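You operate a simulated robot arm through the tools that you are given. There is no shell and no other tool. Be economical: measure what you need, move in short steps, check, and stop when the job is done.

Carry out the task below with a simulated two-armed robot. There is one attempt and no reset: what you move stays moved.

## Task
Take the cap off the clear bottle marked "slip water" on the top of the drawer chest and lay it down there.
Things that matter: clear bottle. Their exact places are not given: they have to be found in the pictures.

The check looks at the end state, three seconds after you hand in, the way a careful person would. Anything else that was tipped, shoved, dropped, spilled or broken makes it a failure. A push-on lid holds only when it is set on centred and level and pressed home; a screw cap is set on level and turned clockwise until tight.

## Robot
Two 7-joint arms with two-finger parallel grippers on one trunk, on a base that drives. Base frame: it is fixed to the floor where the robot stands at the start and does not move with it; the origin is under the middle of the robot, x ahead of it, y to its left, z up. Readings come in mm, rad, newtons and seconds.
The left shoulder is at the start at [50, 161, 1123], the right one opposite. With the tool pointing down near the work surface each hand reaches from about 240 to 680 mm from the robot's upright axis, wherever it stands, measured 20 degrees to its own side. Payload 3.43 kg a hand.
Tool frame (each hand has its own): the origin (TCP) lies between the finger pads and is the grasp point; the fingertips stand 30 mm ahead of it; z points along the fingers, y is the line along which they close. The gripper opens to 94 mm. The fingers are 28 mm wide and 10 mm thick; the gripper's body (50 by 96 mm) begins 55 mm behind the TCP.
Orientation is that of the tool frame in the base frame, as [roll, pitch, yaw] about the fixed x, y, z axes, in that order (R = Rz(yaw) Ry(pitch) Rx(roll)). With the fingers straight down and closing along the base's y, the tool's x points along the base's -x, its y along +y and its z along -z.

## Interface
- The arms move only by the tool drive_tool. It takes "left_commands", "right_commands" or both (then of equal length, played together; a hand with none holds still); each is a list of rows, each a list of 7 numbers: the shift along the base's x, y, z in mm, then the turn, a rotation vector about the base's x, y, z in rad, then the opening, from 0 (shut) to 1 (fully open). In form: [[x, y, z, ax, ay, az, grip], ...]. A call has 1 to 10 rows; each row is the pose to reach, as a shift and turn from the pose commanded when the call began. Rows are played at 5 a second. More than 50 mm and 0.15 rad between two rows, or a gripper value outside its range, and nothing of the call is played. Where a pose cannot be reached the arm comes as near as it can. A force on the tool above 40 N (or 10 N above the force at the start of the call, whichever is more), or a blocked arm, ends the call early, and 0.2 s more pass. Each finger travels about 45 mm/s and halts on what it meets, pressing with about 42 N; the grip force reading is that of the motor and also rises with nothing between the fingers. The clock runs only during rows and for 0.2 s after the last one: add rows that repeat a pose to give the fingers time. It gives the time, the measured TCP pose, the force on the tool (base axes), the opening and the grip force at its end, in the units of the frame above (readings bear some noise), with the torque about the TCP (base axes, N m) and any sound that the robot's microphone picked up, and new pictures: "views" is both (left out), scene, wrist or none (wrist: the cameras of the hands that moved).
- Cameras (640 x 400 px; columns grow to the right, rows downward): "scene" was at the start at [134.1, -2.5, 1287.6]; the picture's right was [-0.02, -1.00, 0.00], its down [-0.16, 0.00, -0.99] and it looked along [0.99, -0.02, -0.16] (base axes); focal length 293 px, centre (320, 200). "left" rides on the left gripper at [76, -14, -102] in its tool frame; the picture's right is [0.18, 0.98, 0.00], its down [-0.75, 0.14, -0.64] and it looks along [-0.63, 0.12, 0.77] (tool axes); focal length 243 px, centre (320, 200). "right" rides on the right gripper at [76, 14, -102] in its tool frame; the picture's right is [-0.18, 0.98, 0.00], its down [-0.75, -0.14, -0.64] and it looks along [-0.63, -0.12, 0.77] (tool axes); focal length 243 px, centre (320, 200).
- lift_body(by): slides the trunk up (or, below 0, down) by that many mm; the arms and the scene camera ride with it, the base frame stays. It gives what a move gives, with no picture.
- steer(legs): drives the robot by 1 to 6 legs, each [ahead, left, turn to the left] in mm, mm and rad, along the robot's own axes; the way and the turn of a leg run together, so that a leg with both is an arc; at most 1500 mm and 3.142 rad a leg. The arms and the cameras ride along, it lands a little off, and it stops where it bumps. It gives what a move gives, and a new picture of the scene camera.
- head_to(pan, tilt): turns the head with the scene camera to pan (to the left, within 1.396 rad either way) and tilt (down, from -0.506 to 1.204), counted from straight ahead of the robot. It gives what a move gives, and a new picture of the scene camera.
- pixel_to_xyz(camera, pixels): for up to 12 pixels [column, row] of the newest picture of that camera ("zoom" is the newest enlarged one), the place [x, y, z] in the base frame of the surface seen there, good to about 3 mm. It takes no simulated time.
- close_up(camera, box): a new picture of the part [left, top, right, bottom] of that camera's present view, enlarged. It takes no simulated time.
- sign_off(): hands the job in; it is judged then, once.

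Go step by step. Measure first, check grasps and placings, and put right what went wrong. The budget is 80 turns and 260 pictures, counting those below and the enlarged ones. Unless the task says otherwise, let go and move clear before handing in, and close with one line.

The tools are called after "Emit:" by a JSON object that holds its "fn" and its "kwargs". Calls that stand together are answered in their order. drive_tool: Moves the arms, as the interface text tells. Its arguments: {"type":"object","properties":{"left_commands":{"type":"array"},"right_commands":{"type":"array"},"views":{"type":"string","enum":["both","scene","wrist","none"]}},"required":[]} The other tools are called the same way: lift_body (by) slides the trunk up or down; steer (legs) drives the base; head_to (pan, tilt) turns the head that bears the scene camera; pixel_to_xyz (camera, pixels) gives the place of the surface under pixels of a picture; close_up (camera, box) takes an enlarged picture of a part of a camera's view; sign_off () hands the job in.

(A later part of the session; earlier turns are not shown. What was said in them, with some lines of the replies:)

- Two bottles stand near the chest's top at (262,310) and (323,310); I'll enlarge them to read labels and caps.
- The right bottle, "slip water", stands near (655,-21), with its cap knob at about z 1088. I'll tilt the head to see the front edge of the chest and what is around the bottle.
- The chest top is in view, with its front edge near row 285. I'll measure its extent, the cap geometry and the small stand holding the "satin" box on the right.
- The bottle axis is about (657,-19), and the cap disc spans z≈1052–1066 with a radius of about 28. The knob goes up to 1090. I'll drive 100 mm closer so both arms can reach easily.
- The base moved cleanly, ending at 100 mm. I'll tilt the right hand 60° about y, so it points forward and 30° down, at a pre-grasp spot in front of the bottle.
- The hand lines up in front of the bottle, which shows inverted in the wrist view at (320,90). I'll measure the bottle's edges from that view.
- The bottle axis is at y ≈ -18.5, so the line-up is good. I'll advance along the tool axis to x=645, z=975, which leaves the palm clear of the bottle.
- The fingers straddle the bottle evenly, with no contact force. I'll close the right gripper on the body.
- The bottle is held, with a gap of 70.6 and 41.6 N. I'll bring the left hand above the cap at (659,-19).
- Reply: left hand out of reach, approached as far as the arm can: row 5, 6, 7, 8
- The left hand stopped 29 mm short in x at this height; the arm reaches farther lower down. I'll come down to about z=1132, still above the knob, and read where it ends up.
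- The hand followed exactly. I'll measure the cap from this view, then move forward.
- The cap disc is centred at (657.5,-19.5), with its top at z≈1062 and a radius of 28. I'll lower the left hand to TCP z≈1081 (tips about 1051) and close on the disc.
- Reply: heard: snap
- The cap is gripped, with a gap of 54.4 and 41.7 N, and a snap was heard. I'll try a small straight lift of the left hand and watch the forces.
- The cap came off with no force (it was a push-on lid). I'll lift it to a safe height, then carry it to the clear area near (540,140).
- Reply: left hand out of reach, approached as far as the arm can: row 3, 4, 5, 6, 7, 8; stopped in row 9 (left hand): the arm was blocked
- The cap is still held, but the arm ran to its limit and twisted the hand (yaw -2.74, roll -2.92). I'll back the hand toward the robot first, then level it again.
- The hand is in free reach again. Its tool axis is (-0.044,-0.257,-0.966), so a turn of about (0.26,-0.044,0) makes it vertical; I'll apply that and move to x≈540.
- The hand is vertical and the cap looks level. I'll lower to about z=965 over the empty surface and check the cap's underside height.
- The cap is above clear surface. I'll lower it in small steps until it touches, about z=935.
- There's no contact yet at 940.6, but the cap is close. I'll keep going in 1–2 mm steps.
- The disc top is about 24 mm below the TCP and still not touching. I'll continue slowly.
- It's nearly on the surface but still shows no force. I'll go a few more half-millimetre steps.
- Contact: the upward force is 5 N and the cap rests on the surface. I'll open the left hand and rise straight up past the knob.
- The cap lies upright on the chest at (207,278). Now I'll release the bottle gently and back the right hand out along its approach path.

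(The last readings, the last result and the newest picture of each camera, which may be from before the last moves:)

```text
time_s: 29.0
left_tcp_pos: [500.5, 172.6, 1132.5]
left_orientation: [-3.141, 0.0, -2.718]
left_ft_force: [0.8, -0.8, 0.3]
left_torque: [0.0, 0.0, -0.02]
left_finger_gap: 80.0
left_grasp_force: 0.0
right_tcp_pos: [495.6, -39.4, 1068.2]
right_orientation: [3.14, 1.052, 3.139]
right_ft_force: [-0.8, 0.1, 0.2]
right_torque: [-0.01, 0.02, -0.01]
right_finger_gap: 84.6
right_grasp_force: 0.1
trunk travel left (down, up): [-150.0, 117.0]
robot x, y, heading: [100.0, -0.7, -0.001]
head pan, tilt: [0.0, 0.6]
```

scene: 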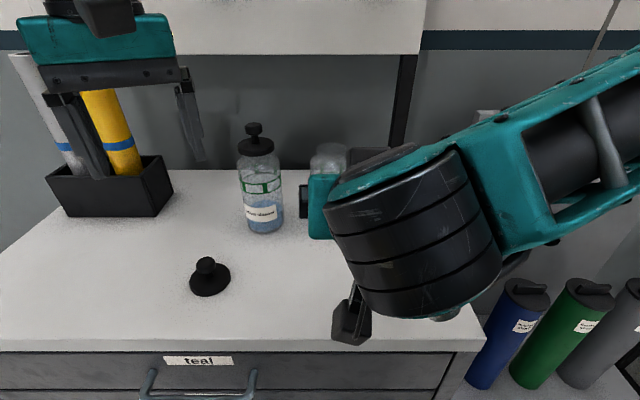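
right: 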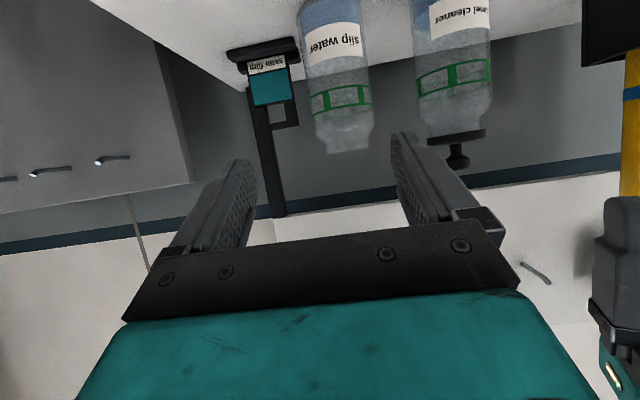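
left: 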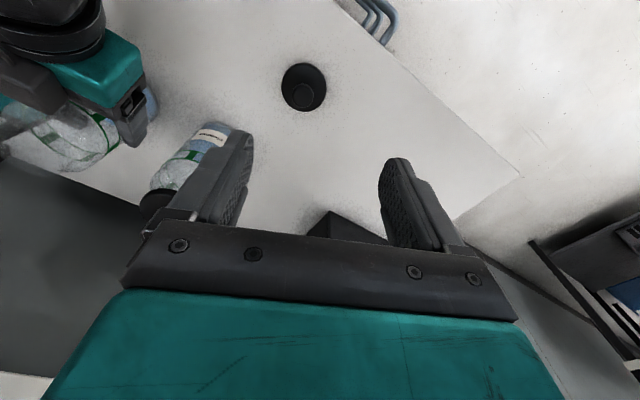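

The bottle stands upright and open, and both hands are free. I'll drive back 100 mm to where the robot started for a final look.

Emit:
{"fn": "steer", "kwargs": {"legs": [[-100, 0, 0]]}}

Emit:
{"fn": "close_up", "kwargs": {"camera": "right", "box": [200, 0, 520, 200]}}

```text
time_s: 30.2
left_tcp_pos: [398.6, 173.6, 1132.7]
left_orientation: [-3.14, 0.0, -2.72]
left_ft_force: [-0.2, -0.1, 0.3]
left_torque: [0.02, 0.01, 0.02]
left_finger_gap: 80.1
left_grasp_force: 0.0
right_tcp_pos: [395.6, -39.4, 1068.6]
right_orientation: [3.14, 1.055, 3.139]
right_ft_force: [0.2, -0.1, -0.7]
right_torque: [0.0, 0.02, -0.01]
right_finger_gap: 84.5
right_grasp_force: 0.0
trunk travel left (down, up): [-150.0, 117.0]
robot x, y, heading: [0.1, 3.0, -0.0]
head pan, tilt: [0.0, 0.6]
```

scene: 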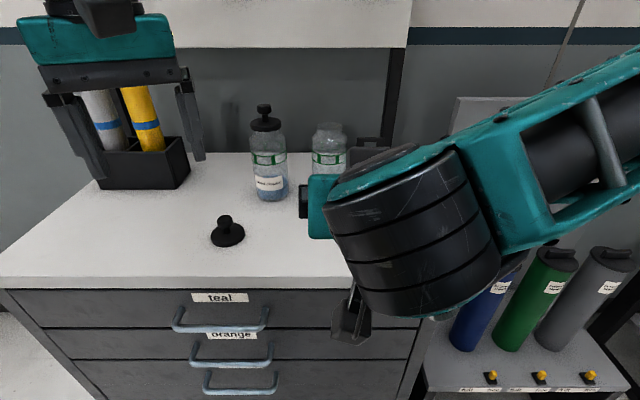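

```text
2.00 times, centred on (360, 100) of right
```

zoom: 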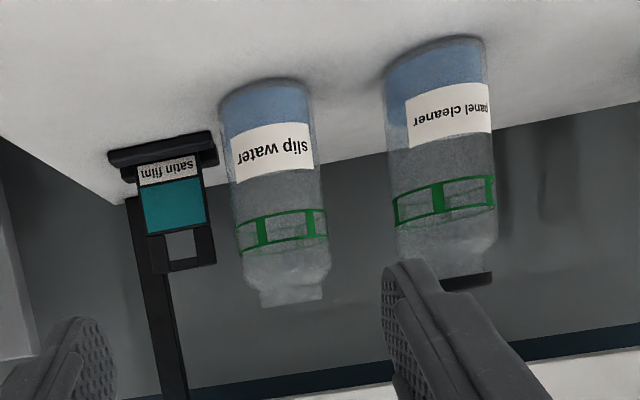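

The "slip water" bottle is open and upright with its contents intact, its cap lies on the chest at (227,233), and nothing else has moved. I'm handing in.

Emit:
{"fn": "sign_off", "kwargs": {}}

```text
The job is handed in.
```

The cap is off the "slip water" bottle and lies upright on the chest top; the bottle is still standing in its place, and nothing else was disturbed.
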